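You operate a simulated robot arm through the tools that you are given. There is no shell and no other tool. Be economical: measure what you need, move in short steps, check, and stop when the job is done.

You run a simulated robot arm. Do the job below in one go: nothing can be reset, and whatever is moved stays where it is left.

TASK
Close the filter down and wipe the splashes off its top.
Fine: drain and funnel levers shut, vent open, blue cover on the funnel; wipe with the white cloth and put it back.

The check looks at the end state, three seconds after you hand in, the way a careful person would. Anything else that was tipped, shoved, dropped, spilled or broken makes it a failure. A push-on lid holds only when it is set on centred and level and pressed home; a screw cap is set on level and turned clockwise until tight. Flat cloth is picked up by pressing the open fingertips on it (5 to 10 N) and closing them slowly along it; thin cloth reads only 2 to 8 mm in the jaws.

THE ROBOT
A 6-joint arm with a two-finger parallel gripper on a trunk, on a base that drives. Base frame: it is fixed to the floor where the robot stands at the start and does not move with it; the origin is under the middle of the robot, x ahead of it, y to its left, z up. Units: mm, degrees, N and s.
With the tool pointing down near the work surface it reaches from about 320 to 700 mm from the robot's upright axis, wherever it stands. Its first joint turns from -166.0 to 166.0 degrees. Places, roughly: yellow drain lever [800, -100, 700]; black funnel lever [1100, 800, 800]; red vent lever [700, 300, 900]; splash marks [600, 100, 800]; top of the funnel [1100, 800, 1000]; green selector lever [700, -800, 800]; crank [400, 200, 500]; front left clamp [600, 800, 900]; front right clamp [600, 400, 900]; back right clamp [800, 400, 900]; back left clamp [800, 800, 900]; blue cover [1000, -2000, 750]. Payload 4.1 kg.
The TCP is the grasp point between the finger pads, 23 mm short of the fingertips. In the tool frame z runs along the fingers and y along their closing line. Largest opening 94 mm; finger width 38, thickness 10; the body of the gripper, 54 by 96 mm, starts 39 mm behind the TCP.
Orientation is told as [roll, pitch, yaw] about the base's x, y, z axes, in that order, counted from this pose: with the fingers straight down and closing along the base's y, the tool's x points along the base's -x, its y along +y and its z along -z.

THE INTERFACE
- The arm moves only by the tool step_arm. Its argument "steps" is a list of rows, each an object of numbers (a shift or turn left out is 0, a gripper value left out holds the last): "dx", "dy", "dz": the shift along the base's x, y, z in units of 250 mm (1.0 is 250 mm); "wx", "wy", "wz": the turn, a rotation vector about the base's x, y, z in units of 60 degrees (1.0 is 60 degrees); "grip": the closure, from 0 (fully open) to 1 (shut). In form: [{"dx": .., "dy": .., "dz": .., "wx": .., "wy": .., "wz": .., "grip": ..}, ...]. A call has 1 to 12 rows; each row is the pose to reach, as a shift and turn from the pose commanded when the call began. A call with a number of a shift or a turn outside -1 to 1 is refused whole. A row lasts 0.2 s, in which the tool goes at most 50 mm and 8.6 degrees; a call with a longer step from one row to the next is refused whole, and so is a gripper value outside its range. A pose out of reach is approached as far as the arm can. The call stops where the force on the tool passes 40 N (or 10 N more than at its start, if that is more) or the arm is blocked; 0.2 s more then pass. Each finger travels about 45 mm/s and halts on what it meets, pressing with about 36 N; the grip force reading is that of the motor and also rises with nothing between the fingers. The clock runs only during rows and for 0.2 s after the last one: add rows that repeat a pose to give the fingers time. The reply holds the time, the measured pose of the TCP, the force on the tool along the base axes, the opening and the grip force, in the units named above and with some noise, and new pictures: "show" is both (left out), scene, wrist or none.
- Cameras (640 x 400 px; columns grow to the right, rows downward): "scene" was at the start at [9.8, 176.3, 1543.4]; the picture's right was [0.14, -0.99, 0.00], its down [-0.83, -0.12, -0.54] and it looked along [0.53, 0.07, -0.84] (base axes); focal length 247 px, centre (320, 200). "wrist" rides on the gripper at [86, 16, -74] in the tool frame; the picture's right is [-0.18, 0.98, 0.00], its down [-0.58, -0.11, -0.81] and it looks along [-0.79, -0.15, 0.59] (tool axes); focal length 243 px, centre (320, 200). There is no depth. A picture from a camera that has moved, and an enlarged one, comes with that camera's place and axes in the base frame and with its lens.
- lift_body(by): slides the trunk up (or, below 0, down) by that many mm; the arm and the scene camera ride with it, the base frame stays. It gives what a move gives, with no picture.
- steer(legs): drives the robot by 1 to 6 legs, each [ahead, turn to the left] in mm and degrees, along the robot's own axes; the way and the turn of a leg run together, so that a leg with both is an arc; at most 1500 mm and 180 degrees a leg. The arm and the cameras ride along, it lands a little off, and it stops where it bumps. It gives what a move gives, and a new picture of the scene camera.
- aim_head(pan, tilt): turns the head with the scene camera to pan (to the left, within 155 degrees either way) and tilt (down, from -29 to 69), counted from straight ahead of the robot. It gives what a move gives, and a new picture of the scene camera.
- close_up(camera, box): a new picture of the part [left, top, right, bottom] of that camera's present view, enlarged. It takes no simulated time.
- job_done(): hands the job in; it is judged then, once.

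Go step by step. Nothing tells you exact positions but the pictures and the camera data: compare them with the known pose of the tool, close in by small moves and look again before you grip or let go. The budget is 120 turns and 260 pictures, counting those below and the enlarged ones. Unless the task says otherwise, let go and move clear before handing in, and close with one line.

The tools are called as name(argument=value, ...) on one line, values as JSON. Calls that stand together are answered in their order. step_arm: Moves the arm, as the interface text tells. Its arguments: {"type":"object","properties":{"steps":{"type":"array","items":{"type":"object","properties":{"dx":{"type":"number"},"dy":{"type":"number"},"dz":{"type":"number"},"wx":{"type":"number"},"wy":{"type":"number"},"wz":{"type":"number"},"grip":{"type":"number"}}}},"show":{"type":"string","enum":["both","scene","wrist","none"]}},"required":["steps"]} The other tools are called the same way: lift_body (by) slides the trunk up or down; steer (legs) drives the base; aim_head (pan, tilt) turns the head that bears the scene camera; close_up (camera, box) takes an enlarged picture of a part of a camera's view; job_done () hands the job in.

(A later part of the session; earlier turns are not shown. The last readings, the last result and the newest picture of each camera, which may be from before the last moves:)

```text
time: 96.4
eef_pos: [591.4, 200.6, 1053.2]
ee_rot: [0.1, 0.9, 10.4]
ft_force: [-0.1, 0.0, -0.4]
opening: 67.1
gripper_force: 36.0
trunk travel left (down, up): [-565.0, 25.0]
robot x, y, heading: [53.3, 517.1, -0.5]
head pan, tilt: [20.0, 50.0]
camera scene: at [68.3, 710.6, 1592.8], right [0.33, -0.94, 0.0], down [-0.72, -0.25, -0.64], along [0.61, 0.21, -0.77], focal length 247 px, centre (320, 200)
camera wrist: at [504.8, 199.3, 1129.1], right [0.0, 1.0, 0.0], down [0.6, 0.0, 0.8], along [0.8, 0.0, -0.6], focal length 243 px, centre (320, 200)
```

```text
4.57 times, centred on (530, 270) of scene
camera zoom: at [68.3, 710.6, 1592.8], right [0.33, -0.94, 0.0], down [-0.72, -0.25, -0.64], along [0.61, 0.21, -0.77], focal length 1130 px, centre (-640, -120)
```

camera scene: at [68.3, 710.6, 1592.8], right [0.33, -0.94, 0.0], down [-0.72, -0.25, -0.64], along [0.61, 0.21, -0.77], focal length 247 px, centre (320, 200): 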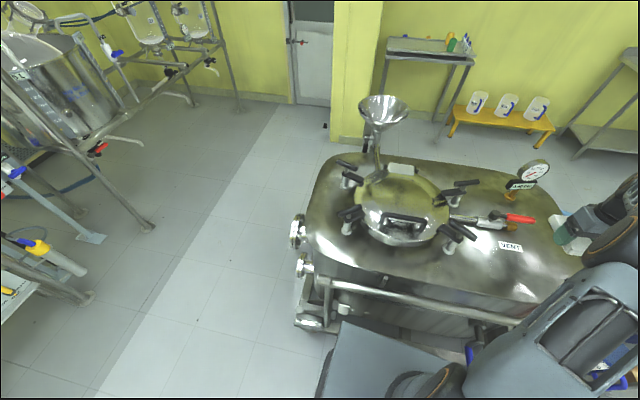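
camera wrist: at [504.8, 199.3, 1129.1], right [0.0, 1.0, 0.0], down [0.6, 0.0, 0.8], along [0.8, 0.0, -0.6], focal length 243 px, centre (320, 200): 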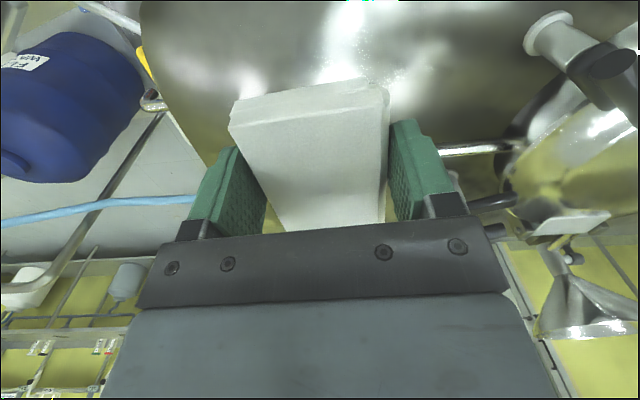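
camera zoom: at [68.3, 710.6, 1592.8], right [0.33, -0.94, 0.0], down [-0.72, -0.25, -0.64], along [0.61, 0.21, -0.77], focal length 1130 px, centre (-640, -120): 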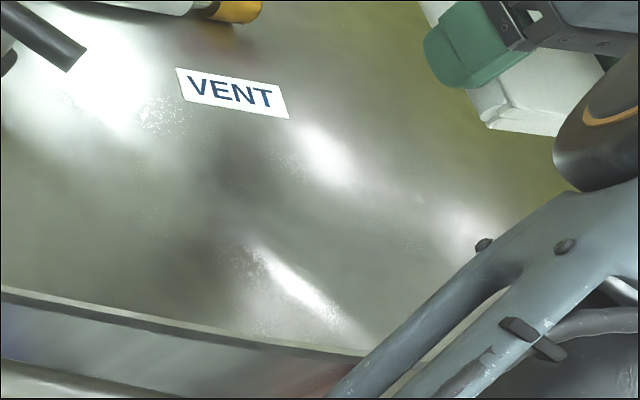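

The stain is fully gone. I'll carry the cloth back.

step_arm(steps=[{"dy": 0.17, "dx": 0.03}, {"dy": 0.34, "dx": 0.06}, {"dy": 0.51, "dx": 0.1}, {"dy": 0.68, "dx": 0.13}, {"dy": 0.85, "dx": 0.14}, {"dy": 1.0, "dx": 0.15}], show="none")

step_arm(steps=[{"dy": 0.17}, {"dy": 0.34}, {"dy": 0.51}, {"dy": 0.68}, {"dy": 0.85}, {"dy": 1.0}], show="none")

step_arm(steps=[{"dy": 0.17}, {"dy": 0.34}, {"dy": 0.51}, {"dy": 0.68}, {"dy": 0.764}, {"dy": 0.764, "dz": -0.16}, {"dy": 0.764, "dz": -0.32}, {"dy": 0.764, "dz": -0.48}, {"dy": 0.764, "dz": -0.6}])

```text
time: 97.8
eef_pos: [627.9, 451.1, 1052.7]
ee_rot: [0.2, 0.9, 10.4]
ft_force: [0.1, -0.5, -0.8]
opening: 67.0
gripper_force: 36.2
trunk travel left (down, up): [-565.0, 25.0]
robot x, y, heading: [54.7, 517.5, -0.7]
head pan, tilt: [20.0, 50.0]
```

```text
time: 99.2
eef_pos: [627.8, 702.0, 1051.3]
ee_rot: [0.2, 1.0, 10.6]
ft_force: [0.2, 0.1, -0.3]
opening: 67.2
gripper_force: 36.4
trunk travel left (down, up): [-565.0, 25.0]
robot x, y, heading: [51.8, 514.2, -0.7]
head pan, tilt: [20.0, 50.0]
```

```text
time: 101.2
eef_pos: [628.5, 891.1, 902.7]
ee_rot: [0.2, 0.8, 10.5]
ft_force: [-0.6, 0.5, 0.7]
opening: 67.2
gripper_force: 36.2
trunk travel left (down, up): [-565.0, 25.0]
robot x, y, heading: [50.1, 515.3, -0.6]
head pan, tilt: [20.0, 50.0]
camera scene: at [68.6, 710.4, 1592.9], right [0.33, -0.94, 0.0], down [-0.72, -0.25, -0.64], along [0.61, 0.21, -0.77], focal length 247 px, centre (320, 200)
camera wrist: at [542.1, 889.4, 978.1], right [0.0, 1.0, 0.0], down [0.6, 0.0, 0.8], along [0.8, 0.0, -0.6], focal length 243 px, centre (320, 200)
```

scene: 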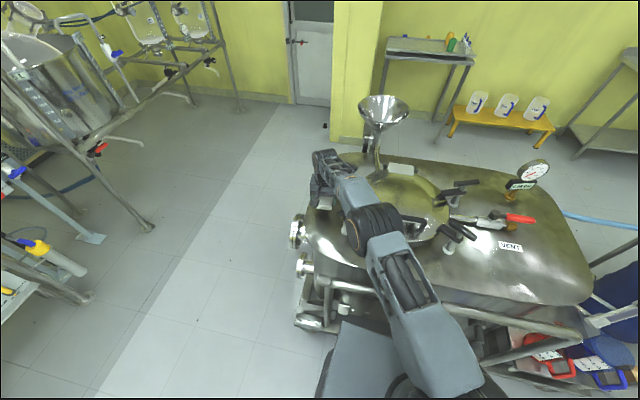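
wrist: 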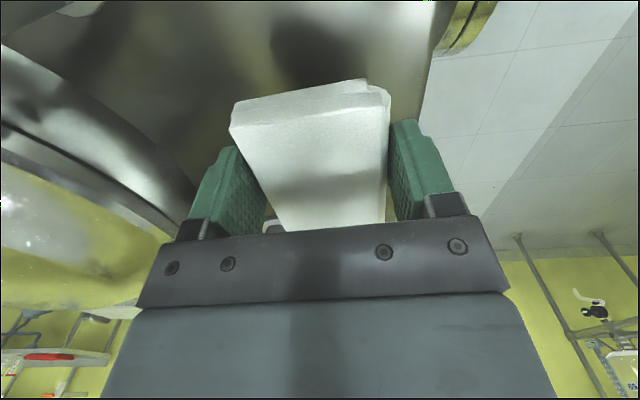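

I'm over the original spot. I'll lower it to z≈867.5, open slowly, and lift straight up.

step_arm(steps=[{"dz": -0.08}, {"dz": -0.12}, {"dz": -0.134}, {"dz": -0.14}, {"dz": -0.14, "grip": 0.2}, {"dz": -0.14, "grip": 0.1}, {"dz": -0.14, "grip": 0}, {"dz": -0.14, "grip": 0}, {"dz": -0.14, "grip": 0}], show="wrist")

step_arm(steps=[{"dz": 0.12}, {"dz": 0.3}, {"dz": 0.48}, {"dz": 0.66}, {"dz": 0.8}])

```text
time: 103.2
eef_pos: [626.5, 890.0, 867.4]
ee_rot: [0.2, 0.9, 10.4]
ft_force: [0.3, 0.0, 1.0]
opening: 94.1
gripper_force: 0.1
trunk travel left (down, up): [-565.0, 25.0]
robot x, y, heading: [52.7, 512.8, -0.8]
head pan, tilt: [20.0, 50.0]
camera wrist: at [541.8, 889.2, 943.5], right [0.0, 1.0, 0.0], down [0.6, 0.0, 0.8], along [0.8, 0.0, -0.6], focal length 243 px, centre (320, 200)
```

wrist: 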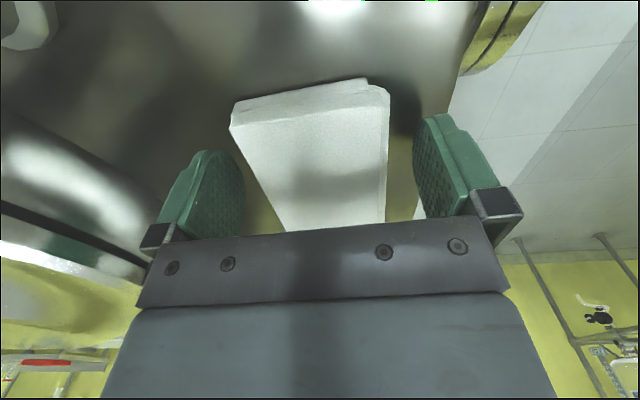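

```text
time: 104.4
eef_pos: [628.5, 891.6, 1067.6]
ee_rot: [0.2, 0.9, 10.6]
ft_force: [0.5, 0.1, -0.2]
opening: 94.2
gripper_force: 0.1
trunk travel left (down, up): [-565.0, 25.0]
robot x, y, heading: [55.0, 517.7, -0.6]
head pan, tilt: [20.0, 50.0]
camera scene: at [68.2, 710.1, 1592.8], right [0.33, -0.94, 0.0], down [-0.72, -0.25, -0.64], along [0.61, 0.21, -0.77], focal length 247 px, centre (320, 200)
camera wrist: at [542.1, 889.5, 1143.9], right [0.0, 1.0, 0.0], down [0.6, 0.0, 0.8], along [0.8, 0.0, -0.6], focal length 243 px, centre (320, 200)
```

scene: 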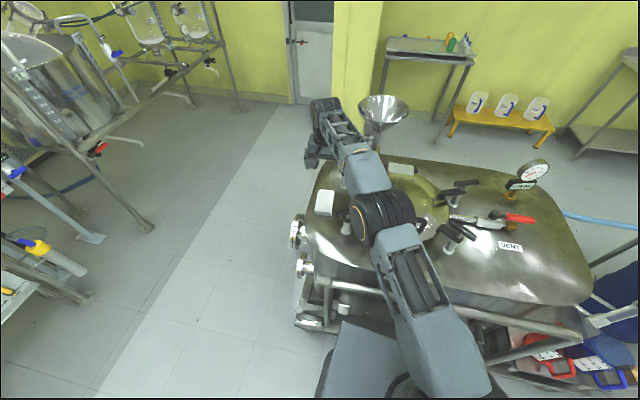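
wrist: 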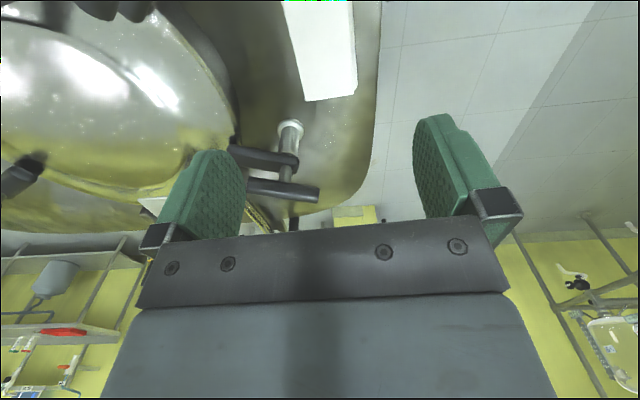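

The cloth is back in its place. Next is the blue cover: I'll retract the arm and drive to the cover table in stages.

step_arm(steps=[{"dy": -0.15, "dx": -0.08, "dz": 0.03}, {"dy": -0.3, "dx": -0.16, "dz": 0.06}, {"dy": -0.45, "dx": -0.24, "dz": 0.1}, {"dy": -0.6, "dx": -0.32, "dz": 0.14}, {"dy": -0.75, "dx": -0.4, "dz": 0.18}, {"dy": -0.9, "dx": -0.48, "dz": 0.2}, {"dy": -1.0, "dx": -0.55, "dz": 0.2}], show="none")

step_arm(steps=[{"dy": -0.16, "dx": -0.04}, {"dy": -0.32, "dx": -0.08}, {"dy": -0.48, "dx": -0.12}], show="none")

aim_head(pan=0, tilt=35)

steer(legs=[[-300, 0], [0, -90], [700, 0]])

```text
time: 106.0
eef_pos: [489.9, 640.0, 1117.4]
ee_rot: [0.2, 0.8, 10.5]
ft_force: [-0.1, -0.1, 0.2]
opening: 94.1
gripper_force: 0.1
trunk travel left (down, up): [-565.0, 25.0]
robot x, y, heading: [49.9, 515.2, -0.7]
head pan, tilt: [20.0, 50.0]
```

```text
time: 106.8
eef_pos: [459.3, 520.0, 1117.0]
ee_rot: [0.2, 0.9, 10.5]
ft_force: [0.0, -0.5, -0.3]
opening: 94.2
gripper_force: 0.0
trunk travel left (down, up): [-565.0, 25.0]
robot x, y, heading: [51.7, 513.5, -0.5]
head pan, tilt: [20.0, 50.0]
```

```text
time: 107.7
eef_pos: [460.3, 519.9, 1116.4]
ee_rot: [0.2, 0.9, 10.5]
ft_force: [0.0, -0.5, -0.3]
opening: 93.9
gripper_force: 0.1
trunk travel left (down, up): [-565.0, 25.0]
robot x, y, heading: [52.5, 517.6, -0.7]
head pan, tilt: [0.0, 35.0]
camera scene: at [83.7, 683.7, 1614.5], right [-0.01, -1.0, 0.0], down [-0.57, 0.01, -0.82], along [0.82, -0.01, -0.57], focal length 247 px, centre (320, 200)
```

scene: 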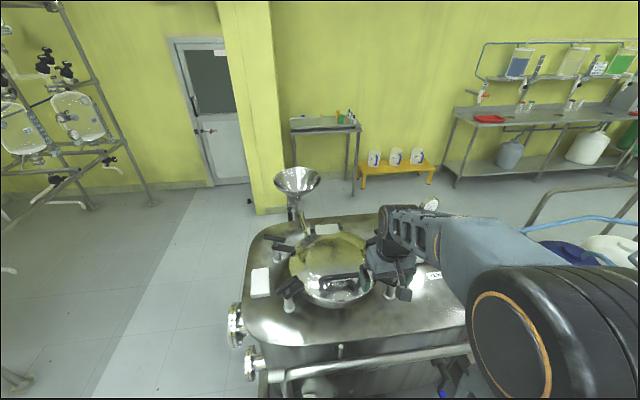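

```text
time: 117.0
eef_pos: [-275.2, -586.6, 1116.2]
ee_rot: [0.2, 0.8, -80.7]
ft_force: [0.4, -0.4, 1.0]
opening: 94.0
gripper_force: 0.1
trunk travel left (down, up): [-565.0, 25.0]
robot x, y, heading: [-268.7, -183.7, -92.1]
head pan, tilt: [0.0, 35.0]
camera scene: at [-104.0, -213.6, 1614.6], right [-1.0, 0.03, 0.0], down [0.02, 0.57, -0.82], along [-0.03, -0.82, -0.57], focal length 247 px, centre (320, 200)
```

scene: 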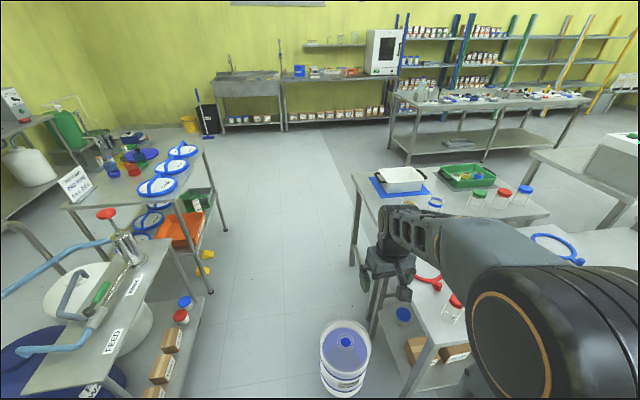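

The aisle runs between the bucket and the feed trolley. I'll move diagonally into its middle and then drive along it.

steer(legs=[[0, 47], [700, 0], [0, -45], [900, 0]])

aim_head(pan=55, tilt=40)

```text
time: 122.9
eef_pos: [513.9, -945.1, 1115.9]
ee_rot: [0.2, 0.9, -33.4]
ft_force: [0.4, -0.1, 0.9]
opening: 94.0
gripper_force: 0.0
trunk travel left (down, up): [-565.0, 25.0]
robot x, y, heading: [221.6, -667.1, -44.8]
head pan, tilt: [0.0, 35.0]
stopped in leg 2: the robot was blocked; the commanded pose is now the measured one
camera scene: at [356.4, -566.2, 1614.6], right [-0.7, -0.71, 0.0], down [-0.41, 0.4, -0.82], along [0.58, -0.57, -0.57], focal length 247 px, centre (320, 200)
```

scene: 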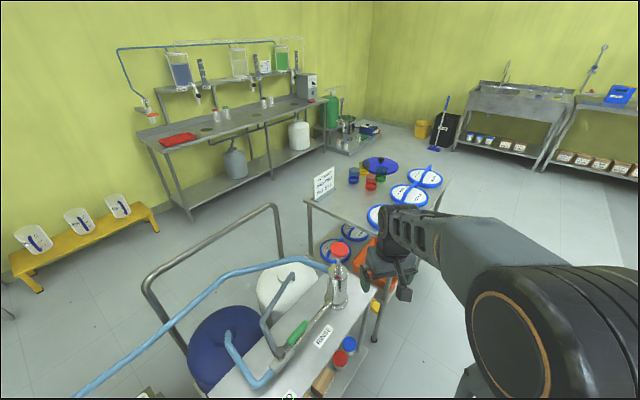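

```text
time: 124.2
eef_pos: [514.7, -944.7, 1117.4]
ee_rot: [0.3, 0.9, -33.4]
ft_force: [0.7, 0.3, -0.3]
opening: 94.3
gripper_force: 0.0
trunk travel left (down, up): [-565.0, 25.0]
robot x, y, heading: [220.9, -665.6, -44.5]
head pan, tilt: [55.0, 40.0]
camera scene: at [377.5, -489.5, 1607.0], right [0.18, -0.98, 0.0], down [-0.63, -0.12, -0.77], along [0.75, 0.14, -0.64], focal length 247 px, centre (320, 200)
```

scene: 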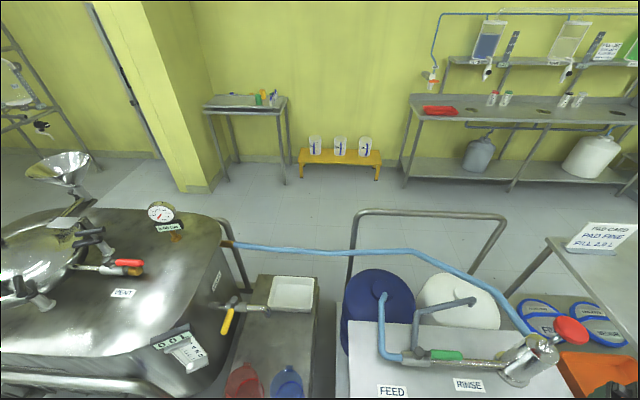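

The base lightly touched the feed trolley's corner. I'll back off, check nothing moved, and then turn clear.

steer(legs=[[-70, 0], [0, -45], [850, 0]])

close_up(camera="scene", box=[0, 0, 640, 400])

```text
time: 131.4
eef_pos: [195.1, -1879.4, 1117.1]
ee_rot: [0.1, 0.8, -78.0]
ft_force: [0.4, -0.1, 0.5]
opening: 94.0
gripper_force: 0.1
trunk travel left (down, up): [-565.0, 25.0]
robot x, y, heading: [178.5, -1473.7, -89.0]
head pan, tilt: [55.0, 40.0]
camera scene: at [417.4, -1458.4, 1607.0], right [-0.56, -0.83, 0.0], down [-0.53, 0.36, -0.77], along [0.63, -0.43, -0.64], focal length 247 px, centre (320, 200)
```

scene: 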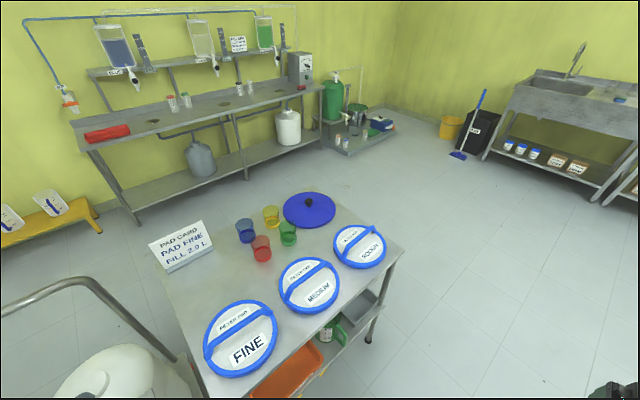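

```text
1.00 times, centred on (320, 200) of scene
camera zoom: at [417.4, -1458.4, 1607.0], right [-0.56, -0.83, 0.0], down [-0.53, 0.36, -0.77], along [0.63, -0.43, -0.64], focal length 247 px, centre (320, 200)
```

zoom: 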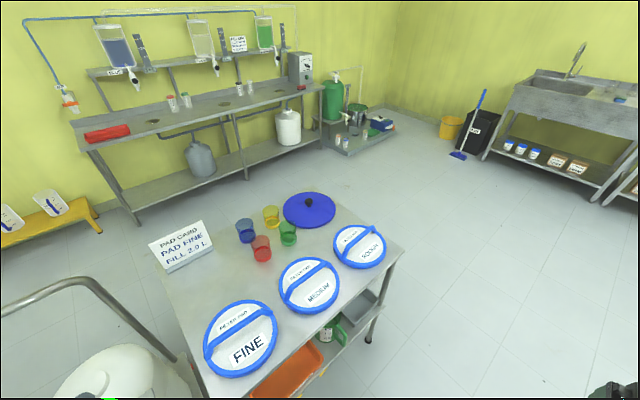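

The FINE/MEDIUM/ROUGH discs are filter pads. The blue cover is the plain blue disc with a black knob, near [1258,-1955,760]. I'll drive around to the table's -y end.

steer(legs=[[1130, 0], [0, 89], [1075, 0], [0, 90]])

aim_head(pan=10, tilt=50)

```text
time: 149.8
eef_pos: [1270.6, -2208.4, 1116.9]
ee_rot: [0.2, 0.9, 99.6]
ft_force: [0.0, 0.0, -0.1]
opening: 93.8
gripper_force: 0.0
trunk travel left (down, up): [-565.0, 25.0]
robot x, y, heading: [1269.1, -2618.8, 88.2]
head pan, tilt: [55.0, 40.0]
camera scene: at [1032.8, -2620.8, 1607.0], right [0.6, 0.8, 0.0], down [0.52, -0.38, -0.77], along [-0.62, 0.46, -0.64], focal length 247 px, centre (320, 200)
```

scene: 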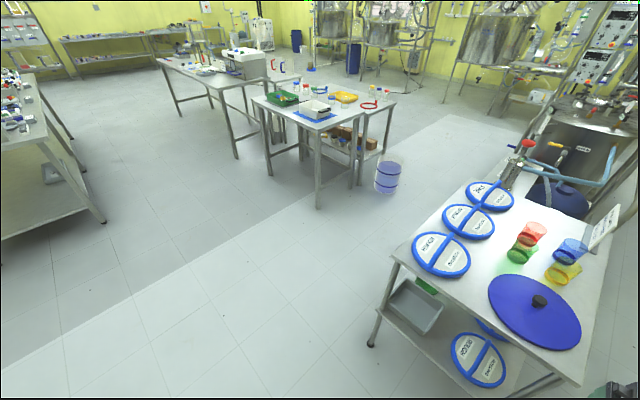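

```text
time: 150.9
eef_pos: [1270.6, -2208.1, 1118.1]
ee_rot: [0.2, 0.8, 99.6]
ft_force: [0.0, 0.2, -1.3]
opening: 93.9
gripper_force: 0.0
trunk travel left (down, up): [-565.0, 25.0]
robot x, y, heading: [1266.8, -2612.7, 88.4]
head pan, tilt: [10.0, 50.0]
camera scene: at [1089.8, -2595.2, 1592.9], right [0.99, 0.15, 0.0], down [0.11, -0.76, -0.64], along [-0.1, 0.64, -0.77], focal length 247 px, centre (320, 200)
```

scene: 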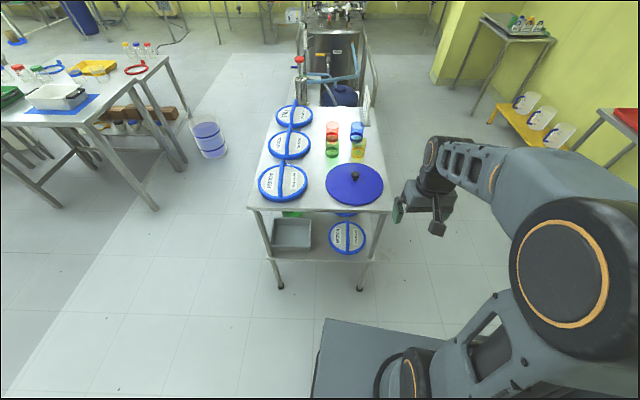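

The knob is at about [1118,-1871,895] on the table, whose top is near z=840, and the disc is about 240 mm across. I'll move 200 mm closer.

steer(legs=[[200, 0]])

close_up(camera="scene", box=[280, 150, 430, 260])

```text
time: 152.5
eef_pos: [1276.7, -2008.3, 1117.5]
ee_rot: [0.2, 0.9, 99.7]
ft_force: [0.5, 0.2, 0.3]
opening: 93.7
gripper_force: 0.0
trunk travel left (down, up): [-565.0, 25.0]
robot x, y, heading: [1276.0, -2413.5, 88.5]
head pan, tilt: [10.0, 50.0]
camera scene: at [1095.1, -2394.2, 1592.8], right [0.99, 0.15, 0.0], down [0.11, -0.76, -0.64], along [-0.1, 0.64, -0.77], focal length 247 px, centre (320, 200)
```

scene: 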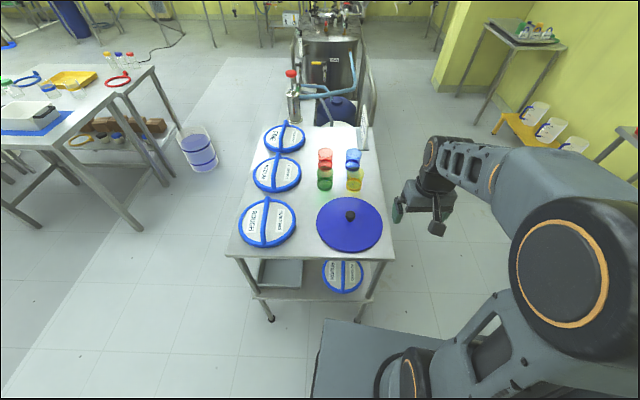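

```text
3.64 times, centred on (355, 205) of scene
camera zoom: at [1095.1, -2394.2, 1592.8], right [0.99, 0.15, 0.0], down [0.11, -0.76, -0.64], along [-0.1, 0.64, -0.77], focal length 898 px, centre (193, 182)
```

zoom: 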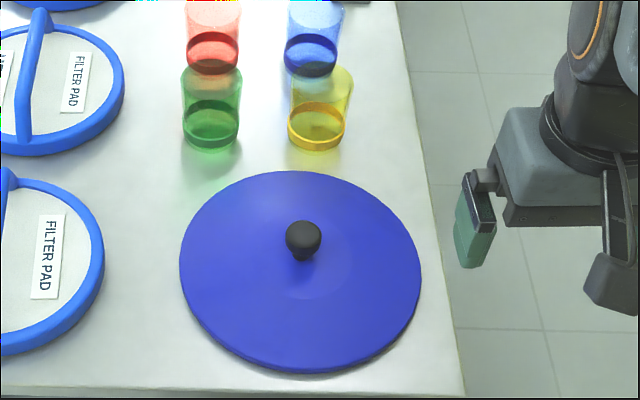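

The knob is at about [1120,-1866,890]. I'll bring the open gripper over it and look before descending.

step_arm(steps=[{"dx": -0.13, "dy": 0.11}, {"dx": -0.26, "dy": 0.22}, {"dx": -0.39, "dy": 0.33}, {"dx": -0.52, "dy": 0.45}, {"dx": -0.624, "dy": 0.569, "dz": -0.05}, {"dx": -0.624, "dy": 0.569, "dz": -0.22}, {"dx": -0.624, "dy": 0.569, "dz": -0.4}, {"dx": -0.624, "dy": 0.569, "dz": -0.57}, {"dx": -0.624, "dy": 0.569, "dz": -0.67}])

close_up(camera="scene", box=[280, 150, 430, 260])

```text
time: 154.5
eef_pos: [1119.6, -1866.9, 949.0]
ee_rot: [0.2, 0.9, 99.6]
ft_force: [0.3, -0.4, -0.2]
opening: 94.0
gripper_force: 0.0
trunk travel left (down, up): [-565.0, 25.0]
robot x, y, heading: [1273.3, -2413.7, 88.5]
head pan, tilt: [10.0, 50.0]
camera scene: at [1095.0, -2394.8, 1592.9], right [0.99, 0.15, 0.0], down [0.11, -0.76, -0.64], along [-0.1, 0.64, -0.77], focal length 247 px, centre (320, 200)
camera wrist: at [1119.5, -1954.5, 1025.6], right [-1.0, 0.02, 0.0], down [0.01, 0.6, 0.8], along [0.01, 0.8, -0.6], focal length 243 px, centre (320, 200)
```

scene: 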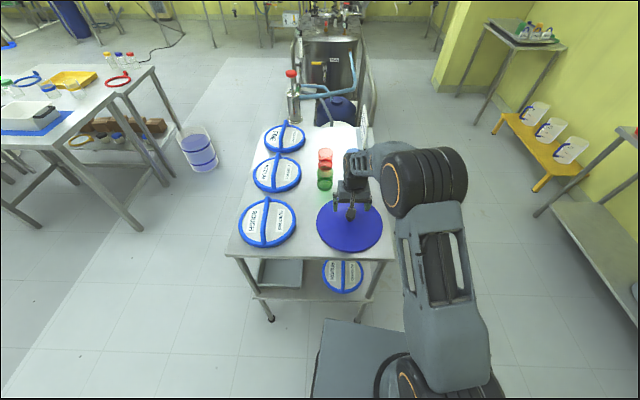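
wrist: 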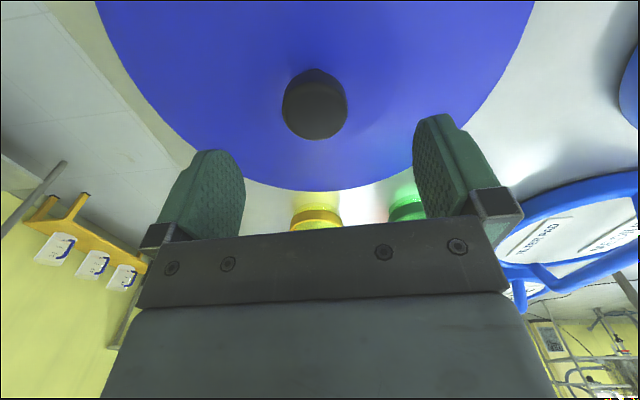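

```text
3.64 times, centred on (355, 205) of scene
camera zoom: at [1095.0, -2394.8, 1592.9], right [0.99, 0.15, 0.0], down [0.11, -0.76, -0.64], along [-0.1, 0.64, -0.77], focal length 898 px, centre (193, 182)
```

zoom: 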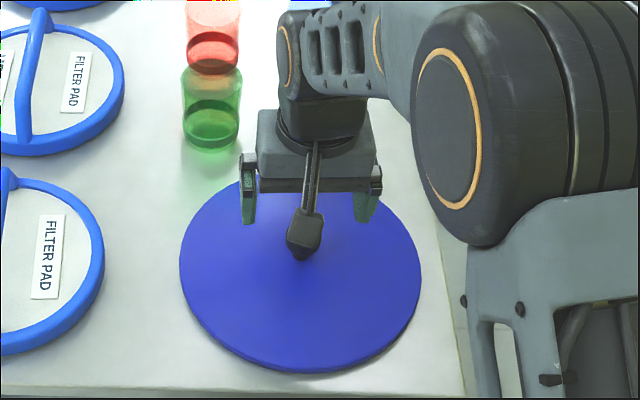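

The knob is centred between the fingers to within a few mm. I'll descend to about z 884 and close on it.

step_arm(steps=[{"dx": 0.008, "dy": 0.008, "dz": -0.12}, {"dx": 0.008, "dy": 0.008, "dz": -0.22}, {"dx": 0.008, "dy": 0.008, "dz": -0.245}, {"dx": 0.008, "dy": 0.008, "dz": -0.26}], show="wrist")

close_up(camera="scene", box=[310, 170, 400, 260])

```text
time: 155.3
eef_pos: [1120.1, -1859.9, 897.6]
ee_rot: [0.3, -0.1, 99.7]
ft_force: [0.7, -0.7, 18.7]
opening: 94.0
gripper_force: 0.1
trunk travel left (down, up): [-565.0, 25.0]
robot x, y, heading: [1274.7, -2416.5, 88.5]
head pan, tilt: [10.0, 50.0]
stopped in row 4: the force on the tool passed its limit (the readings are from after the stop); the commanded pose is now the measured one
camera wrist: at [1120.3, -1949.8, 971.6], right [-1.0, 0.02, 0.0], down [0.01, 0.59, 0.81], along [0.01, 0.81, -0.59], focal length 243 px, centre (320, 200)
```

wrist: 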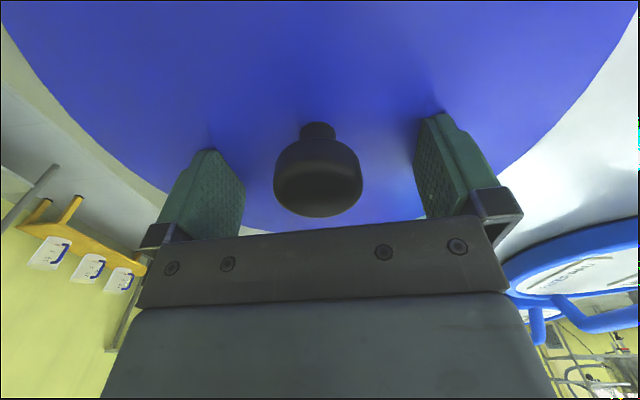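

```text
4.44 times, centred on (355, 215) of scene
camera zoom: at [1095.3, -2397.0, 1593.1], right [0.99, 0.15, 0.0], down [0.11, -0.76, -0.64], along [-0.1, 0.64, -0.77], focal length 1098 px, centre (164, 133)
```

zoom: 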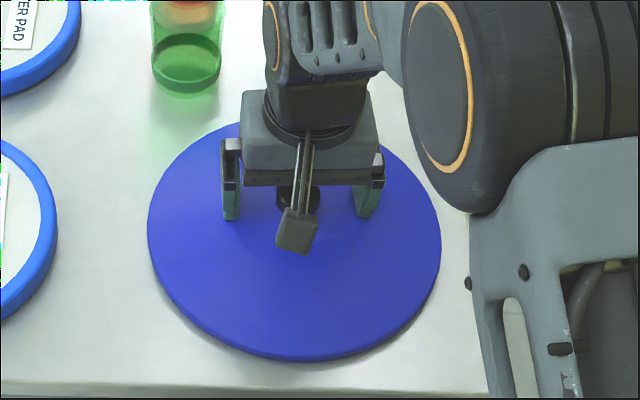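

The disc top is near z 874, so I touched it lightly. The knob ball is at about [1121,-1872,903]; I'll rise 6 mm, shift, and close.

step_arm(steps=[{"dz": 0.024}, {"dz": 0.024, "dy": -0.045, "dx": 0.004}, {"dz": 0.024, "dy": -0.045, "dx": 0.004}], show="wrist")

```text
time: 156.1
eef_pos: [1122.4, -1872.7, 900.7]
ee_rot: [0.2, 0.2, 99.6]
ft_force: [0.1, -0.7, 0.2]
opening: 93.9
gripper_force: 0.0
trunk travel left (down, up): [-565.0, 25.0]
robot x, y, heading: [1273.5, -2416.0, 88.4]
head pan, tilt: [10.0, 50.0]
camera wrist: at [1121.5, -1960.9, 975.0], right [-1.0, 0.02, 0.0], down [0.01, 0.6, 0.8], along [0.01, 0.8, -0.6], focal length 243 px, centre (320, 200)
```

wrist: 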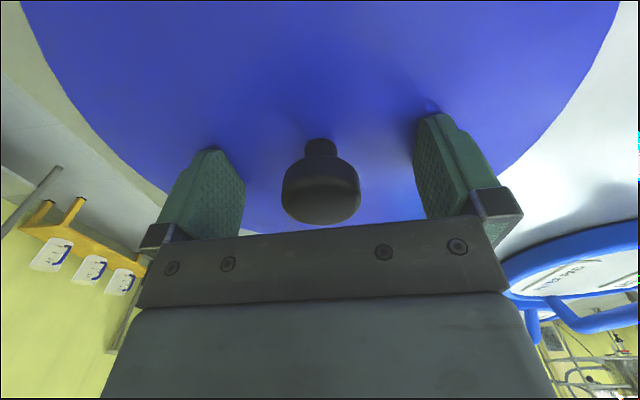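

The TCP sits on the knob ball. Closing slowly now.

step_arm(steps=[{"grip": 0.2}, {"grip": 0.35}, {"grip": 0.5}, {"grip": 0.6}, {"grip": 0.7}, {"grip": 0.85}, {"grip": 1}, {"grip": 1}], show="wrist")

step_arm(steps=[{"dz": 0.04}, {"dz": 0.12}, {"dz": 0.2}, {"dz": 0.3}])

close_up(camera="scene", box=[290, 140, 420, 260])

```text
time: 157.9
eef_pos: [1122.4, -1872.0, 899.9]
ee_rot: [0.2, 0.4, 99.7]
ft_force: [-0.8, -0.3, 1.2]
opening: 33.2
gripper_force: 36.4
trunk travel left (down, up): [-565.0, 25.0]
robot x, y, heading: [1274.7, -2414.9, 88.5]
head pan, tilt: [10.0, 50.0]
camera wrist: at [1121.5, -1960.6, 975.3], right [-1.0, 0.02, 0.0], down [0.01, 0.6, 0.8], along [0.01, 0.8, -0.6], focal length 243 px, centre (320, 200)
```

wrist: 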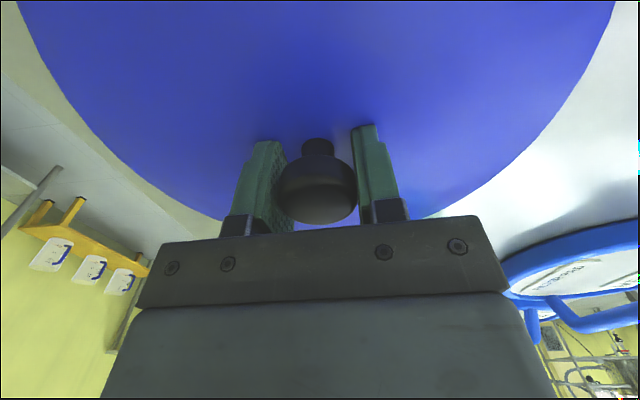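

```text
time: 158.9
eef_pos: [1121.5, -1871.9, 976.7]
ee_rot: [0.2, 0.2, 99.7]
ft_force: [-0.7, -0.6, -0.7]
opening: 33.2
gripper_force: 35.7
trunk travel left (down, up): [-565.0, 25.0]
robot x, y, heading: [1273.4, -2415.2, 88.5]
head pan, tilt: [10.0, 50.0]
camera scene: at [1095.0, -2395.1, 1592.8], right [0.99, 0.15, 0.0], down [0.11, -0.76, -0.64], along [-0.1, 0.64, -0.77], focal length 247 px, centre (320, 200)
camera wrist: at [1121.1, -1961.2, 1051.3], right [-1.0, 0.02, 0.0], down [0.01, 0.6, 0.8], along [0.01, 0.8, -0.6], focal length 243 px, centre (320, 200)
```

scene: 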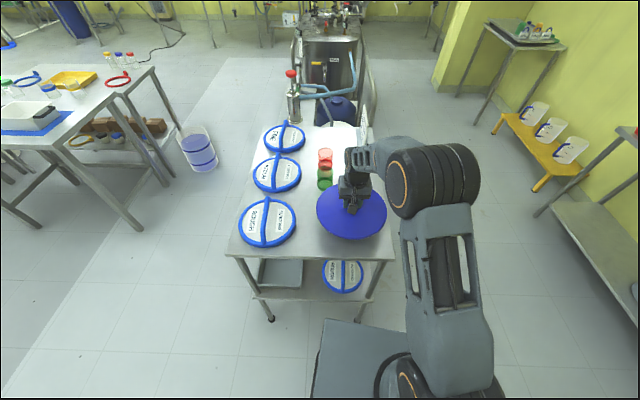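
wrist: 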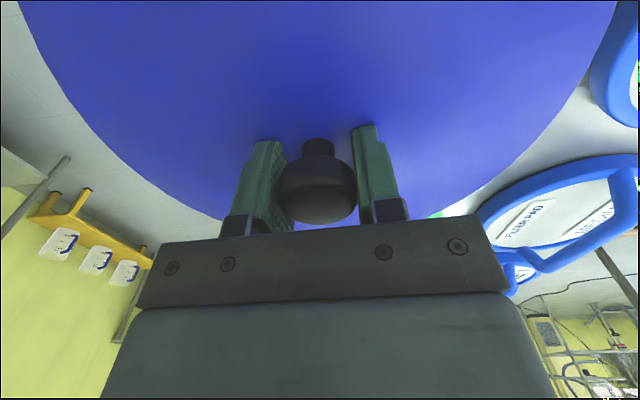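

```text
3.33 times, centred on (355, 200) of scene
camera zoom: at [1095.0, -2395.1, 1592.8], right [0.99, 0.15, 0.0], down [0.11, -0.76, -0.64], along [-0.1, 0.64, -0.77], focal length 824 px, centre (203, 200)
```

zoom: 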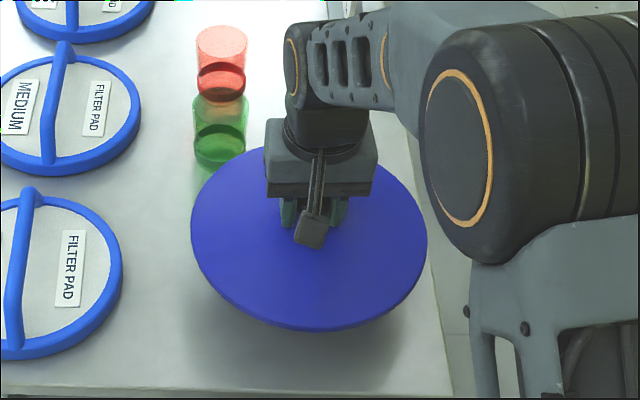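

The cover is held level; its bottom is about 60 mm below the TCP. I'll lift higher, draw it in over the base, and head back.

step_arm(steps=[{"dz": 0.15}, {"dz": 0.3}, {"dz": 0.45}, {"dz": 0.57, "dy": -0.05}, {"dz": 0.57, "dy": -0.18, "dx": 0.1}, {"dz": 0.57, "dy": -0.3, "dx": 0.2}, {"dz": 0.57, "dy": -0.4, "dx": 0.32}, {"dz": 0.57, "dy": -0.45, "dx": 0.45}, {"dz": 0.57, "dy": -0.45, "dx": 0.6}], show="none")

steer(legs=[[-190, 0], [0, 91.5], [1080, 0], [0, -90]])

```text
time: 160.9
eef_pos: [1272.8, -1984.9, 1115.5]
ee_rot: [0.3, 0.3, 99.7]
ft_force: [-0.2, 0.2, -0.8]
opening: 33.4
gripper_force: 35.8
trunk travel left (down, up): [-565.0, 25.0]
robot x, y, heading: [1276.3, -2412.6, 88.4]
head pan, tilt: [10.0, 50.0]
```

```text
time: 175.3
eef_pos: [178.0, -2164.0, 1116.9]
ee_rot: [0.2, 0.2, 100.1]
ft_force: [0.1, 0.5, -2.4]
opening: 33.3
gripper_force: 36.5
trunk travel left (down, up): [-565.0, 25.0]
robot x, y, heading: [179.5, -2593.6, 89.0]
head pan, tilt: [10.0, 50.0]
camera scene: at [4.5, -2573.8, 1592.9], right [0.99, 0.16, 0.0], down [0.12, -0.76, -0.64], along [-0.1, 0.63, -0.77], focal length 247 px, centre (320, 200)
```

scene: 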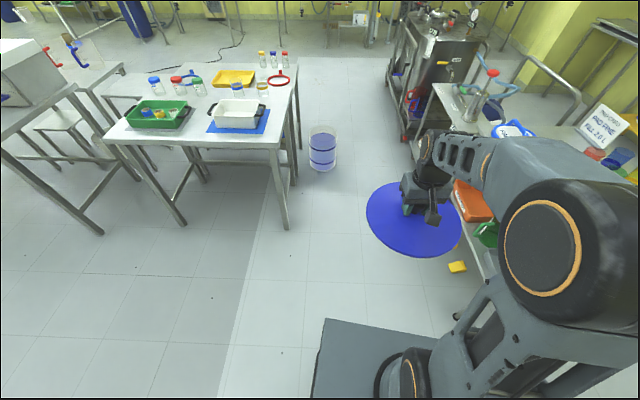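

steer(legs=[[0, 1.2], [1000, 0], [960, 0], [0, 45], [600, 0], [0, -45]])

```text
time: 192.6
eef_pos: [-258.3, 232.0, 1116.6]
ee_rot: [0.3, 0.2, 101.3]
ft_force: [0.6, 0.3, -1.8]
opening: 32.9
gripper_force: 35.9
trunk travel left (down, up): [-565.0, 25.0]
robot x, y, heading: [-245.1, -200.4, 90.1]
head pan, tilt: [10.0, 50.0]
camera scene: at [-422.9, -183.7, 1592.9], right [0.98, 0.18, 0.0], down [0.14, -0.75, -0.64], along [-0.11, 0.63, -0.77], focal length 247 px, centre (320, 200)
```

scene: 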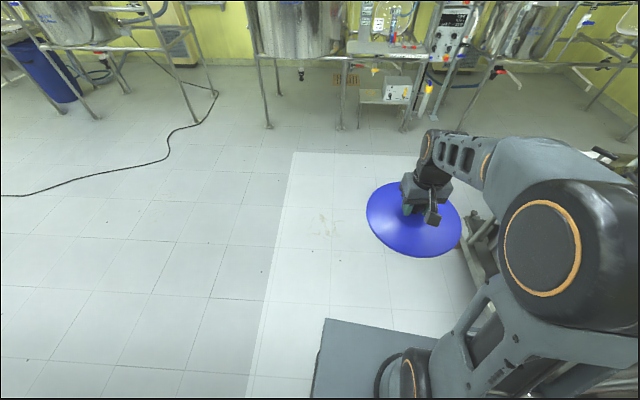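

steer(legs=[[800, 0], [800, 0], [0, -90], [800, 0]])

aim_head(pan=-50, tilt=40)

```text
time: 208.6
eef_pos: [998.4, 1391.5, 1116.1]
ee_rot: [0.3, 0.2, 10.3]
ft_force: [-0.1, 0.3, -2.0]
opening: 33.1
gripper_force: 36.2
trunk travel left (down, up): [-565.0, 25.0]
robot x, y, heading: [570.1, 1386.7, -0.8]
head pan, tilt: [10.0, 50.0]
camera scene: at [587.9, 1565.8, 1592.8], right [0.16, -0.99, 0.0], down [-0.76, -0.12, -0.64], along [0.63, 0.1, -0.77], focal length 247 px, centre (320, 200)
```

scene: 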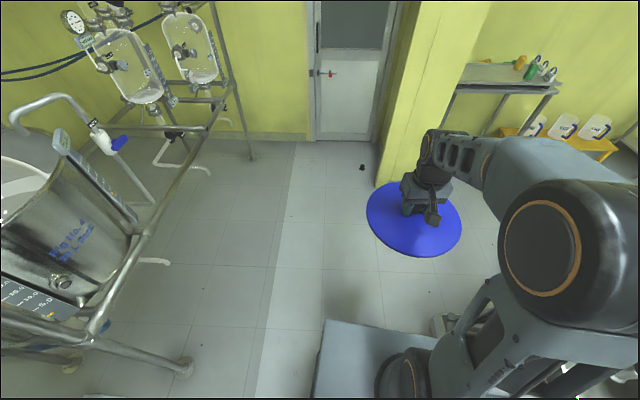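

```text
time: 209.9
eef_pos: [999.0, 1393.8, 1117.3]
ee_rot: [0.2, 0.3, 10.3]
ft_force: [-0.2, 0.3, -1.1]
opening: 33.0
gripper_force: 36.0
trunk travel left (down, up): [-565.0, 25.0]
robot x, y, heading: [565.2, 1383.4, -1.2]
head pan, tilt: [-50.0, 40.0]
camera scene: at [565.3, 1487.6, 1607.0], right [-0.78, -0.63, 0.0], down [-0.41, 0.5, -0.77], along [0.48, -0.59, -0.64], focal length 247 px, centre (320, 200)
```

scene: 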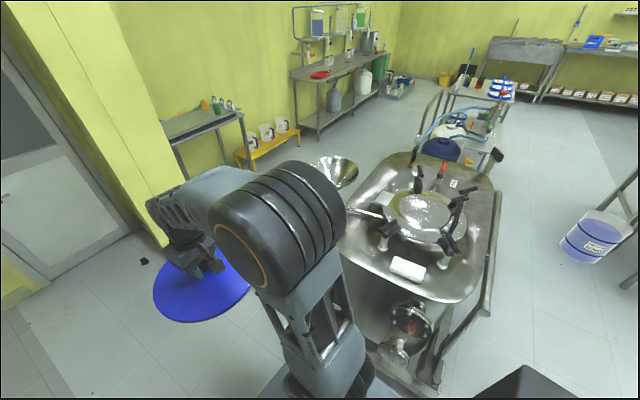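

The funnel rim is near [1040,771,1047]. I'll raise the cover, drive alongside and turn to face the funnel.

step_arm(steps=[{"dz": 0.15}, {"dz": 0.3}, {"dz": 0.45}, {"dz": 0.55}], show="none")

steer(legs=[[475, 0], [0, -89]])

aim_head(pan=15, tilt=50)

close_up(camera="scene", box=[180, 60, 420, 280])

```text
time: 210.9
eef_pos: [998.6, 1391.9, 1254.4]
ee_rot: [0.3, 0.2, 10.3]
ft_force: [0.2, -0.1, -2.4]
opening: 33.0
gripper_force: 35.5
trunk travel left (down, up): [-565.0, 25.0]
robot x, y, heading: [567.8, 1385.5, -0.9]
head pan, tilt: [-50.0, 40.0]
```

```text
time: 217.4
eef_pos: [1056.8, 948.3, 1254.6]
ee_rot: [0.2, 0.2, -78.2]
ft_force: [-0.1, -0.4, -1.4]
opening: 33.0
gripper_force: 35.8
trunk travel left (down, up): [-565.0, 25.0]
robot x, y, heading: [1044.3, 1377.1, -89.2]
head pan, tilt: [-50.0, 40.0]
camera scene: at [1143.5, 1385.3, 1607.0], right [-0.65, 0.76, 0.0], down [0.49, 0.42, -0.77], along [-0.58, -0.5, -0.64], focal length 247 px, centre (320, 200)
```

scene: 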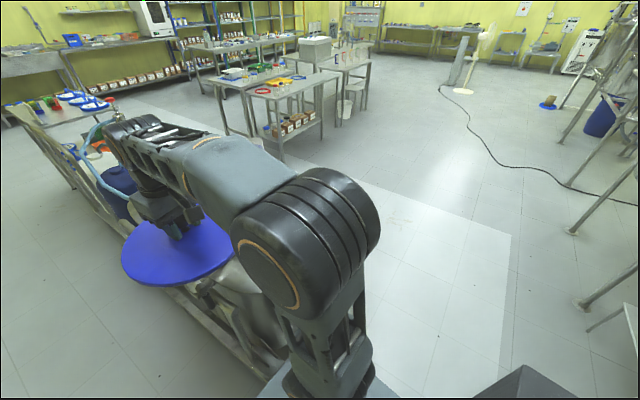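

```text
time: 218.8
eef_pos: [1058.4, 948.6, 1254.0]
ee_rot: [0.3, 0.3, -78.2]
ft_force: [1.0, -0.1, -2.2]
opening: 32.8
gripper_force: 36.0
trunk travel left (down, up): [-565.0, 25.0]
robot x, y, heading: [1041.7, 1380.0, -89.4]
head pan, tilt: [15.0, 50.0]
camera scene: at [1228.7, 1366.5, 1592.9], right [-0.96, -0.27, 0.0], down [-0.21, 0.74, -0.64], along [0.17, -0.62, -0.77], focal length 247 px, centre (320, 200)
```

scene: 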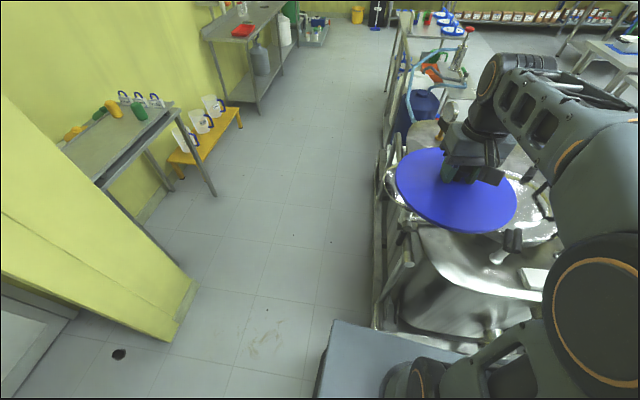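

```text
1.82 times, centred on (300, 170) of scene
camera zoom: at [1228.7, 1366.5, 1592.9], right [-0.96, -0.27, 0.0], down [-0.21, 0.74, -0.64], along [0.17, -0.62, -0.77], focal length 449 px, centre (356, 254)
```

zoom: 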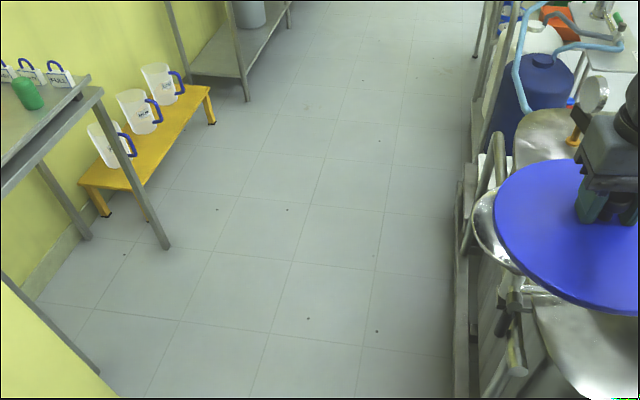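

The cover blocks the view of the funnel. I'll swing it aside to measure the funnel and its lever.

step_arm(steps=[{"dx": -0.16, "dy": 0.06}, {"dx": -0.32, "dy": 0.12}, {"dx": -0.48, "dy": 0.18}, {"dx": -0.64, "dy": 0.24}, {"dx": -0.8, "dy": 0.3}, {"dx": -0.95, "dy": 0.36}], show="scene")

close_up(camera="scene", box=[350, 100, 520, 300])

close_up(camera="wrist", box=[0, 0, 640, 400])

```text
time: 220.2
eef_pos: [819.4, 1039.7, 1254.6]
ee_rot: [0.3, 0.3, -78.2]
ft_force: [0.7, -0.6, -1.9]
opening: 33.2
gripper_force: 36.1
trunk travel left (down, up): [-565.0, 25.0]
robot x, y, heading: [1037.0, 1377.2, -89.3]
head pan, tilt: [15.0, 50.0]
camera scene: at [1228.0, 1366.6, 1592.9], right [-0.96, -0.27, 0.0], down [-0.21, 0.74, -0.64], along [0.17, -0.62, -0.77], focal length 247 px, centre (320, 200)
```

scene: 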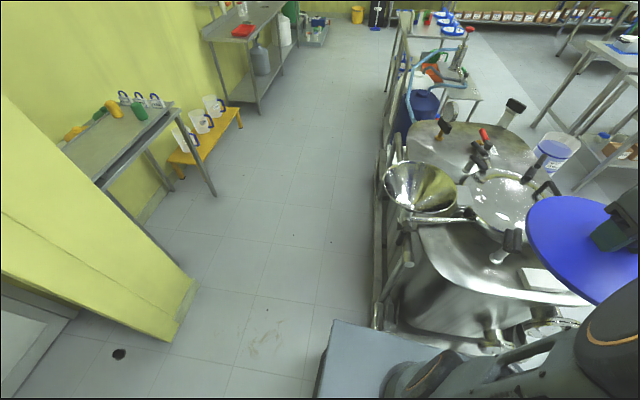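

```text
2.00 times, centred on (435, 200) of scene
camera zoom: at [1228.0, 1366.6, 1592.9], right [-0.96, -0.27, 0.0], down [-0.21, 0.74, -0.64], along [0.17, -0.62, -0.77], focal length 494 px, centre (90, 200)
```

zoom: 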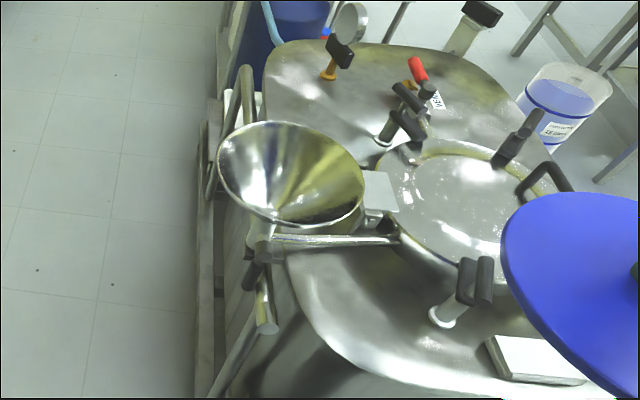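

```text
1.00 times, centred on (320, 200) of wrist
camera zoom: at [818.1, 1126.2, 1329.2], right [1.0, 0.02, 0.0], down [0.01, -0.6, 0.8], along [0.02, -0.8, -0.6], focal length 243 px, centre (320, 200)
```

zoom: 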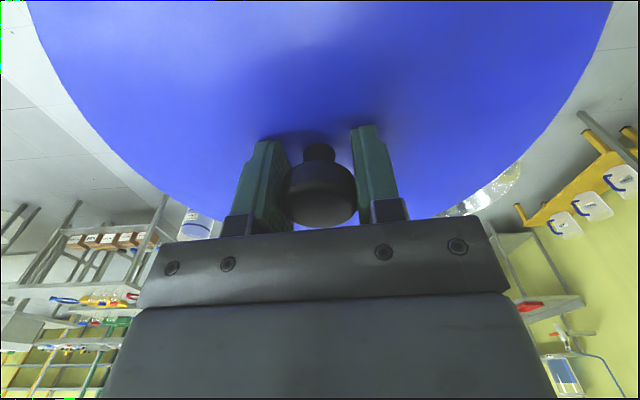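

I'll lower the trunk 200 mm for a second viewpoint to pin down the funnel's height and centre. The cover stays well above everything.

lift_body(by=-200)

close_up(camera="scene", box=[360, 60, 520, 220])

```text
time: 222.4
eef_pos: [820.4, 1039.7, 1054.2]
ee_rot: [0.2, 0.3, -78.2]
ft_force: [-0.3, 0.6, -2.2]
opening: 33.1
gripper_force: 36.2
trunk travel left (down, up): [-365.0, 225.0]
robot x, y, heading: [1041.8, 1376.1, -89.7]
head pan, tilt: [15.0, 50.0]
```

```text
2.50 times, centred on (440, 140) of scene
camera zoom: at [1228.7, 1366.6, 1392.9], right [-0.96, -0.27, 0.0], down [-0.21, 0.74, -0.64], along [0.17, -0.62, -0.77], focal length 618 px, centre (20, 350)
```

zoom: 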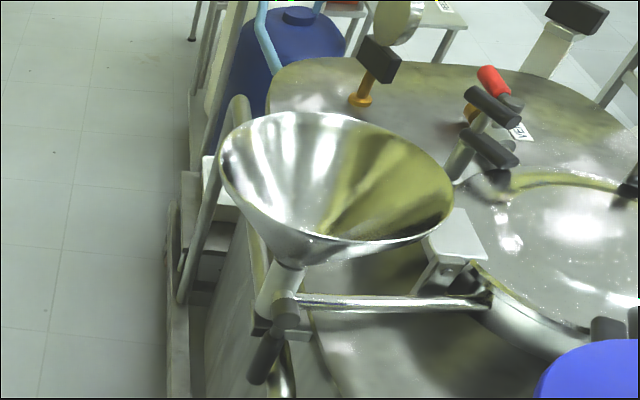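

The funnel rim centre is at about [1072,780,1040], around 220 mm across. I'll move the cover above it with a gap of about 40 mm.

step_arm(steps=[{"dz": 0.18}, {"dz": 0.344}, {"dx": 0.14, "dy": -0.14, "dz": 0.344}, {"dx": 0.28, "dy": -0.28, "dz": 0.344}, {"dx": 0.42, "dy": -0.42, "dz": 0.344}, {"dx": 0.56, "dy": -0.56, "dz": 0.344}, {"dx": 0.7, "dy": -0.7, "dz": 0.344}, {"dx": 0.84, "dy": -0.84, "dz": 0.344}, {"dx": 0.96, "dy": -0.96, "dz": 0.344}, {"dx": 1.0, "dy": -1.0, "dz": 0.344}])

close_up(camera="scene", box=[360, 60, 520, 220])

```text
time: 224.6
eef_pos: [1070.7, 792.4, 1136.7]
ee_rot: [0.2, 0.3, -78.2]
ft_force: [-0.5, -0.7, -1.4]
opening: 33.2
gripper_force: 36.2
trunk travel left (down, up): [-365.0, 225.0]
robot x, y, heading: [1041.0, 1382.6, -89.5]
head pan, tilt: [15.0, 50.0]
camera scene: at [1229.0, 1366.4, 1392.8], right [-0.96, -0.27, 0.0], down [-0.21, 0.74, -0.64], along [0.17, -0.62, -0.77], focal length 247 px, centre (320, 200)
camera wrist: at [1069.2, 878.2, 1212.8], right [1.0, 0.02, 0.0], down [0.01, -0.6, 0.8], along [0.02, -0.8, -0.6], focal length 243 px, centre (320, 200)
```

scene: 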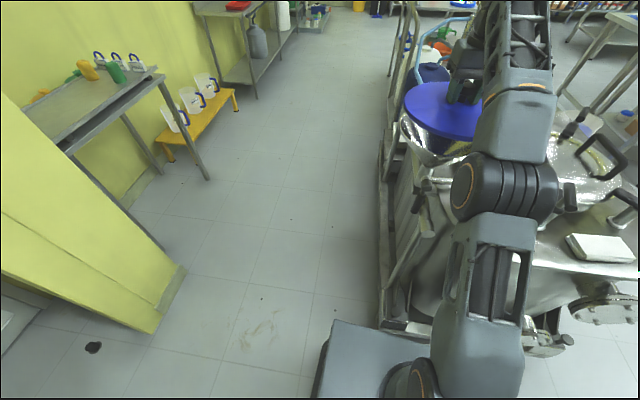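
wrist: 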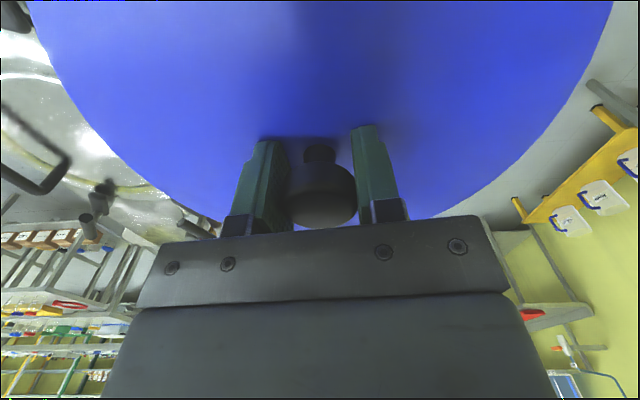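

```text
2.50 times, centred on (440, 140) of scene
camera zoom: at [1229.0, 1366.4, 1392.8], right [-0.96, -0.27, 0.0], down [-0.21, 0.74, -0.64], along [0.17, -0.62, -0.77], focal length 618 px, centre (20, 350)
```

zoom: 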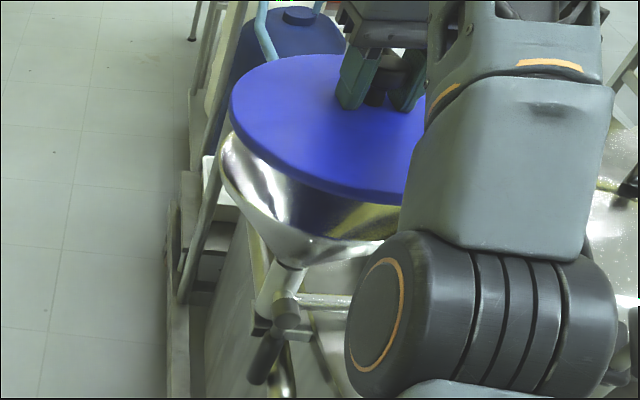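

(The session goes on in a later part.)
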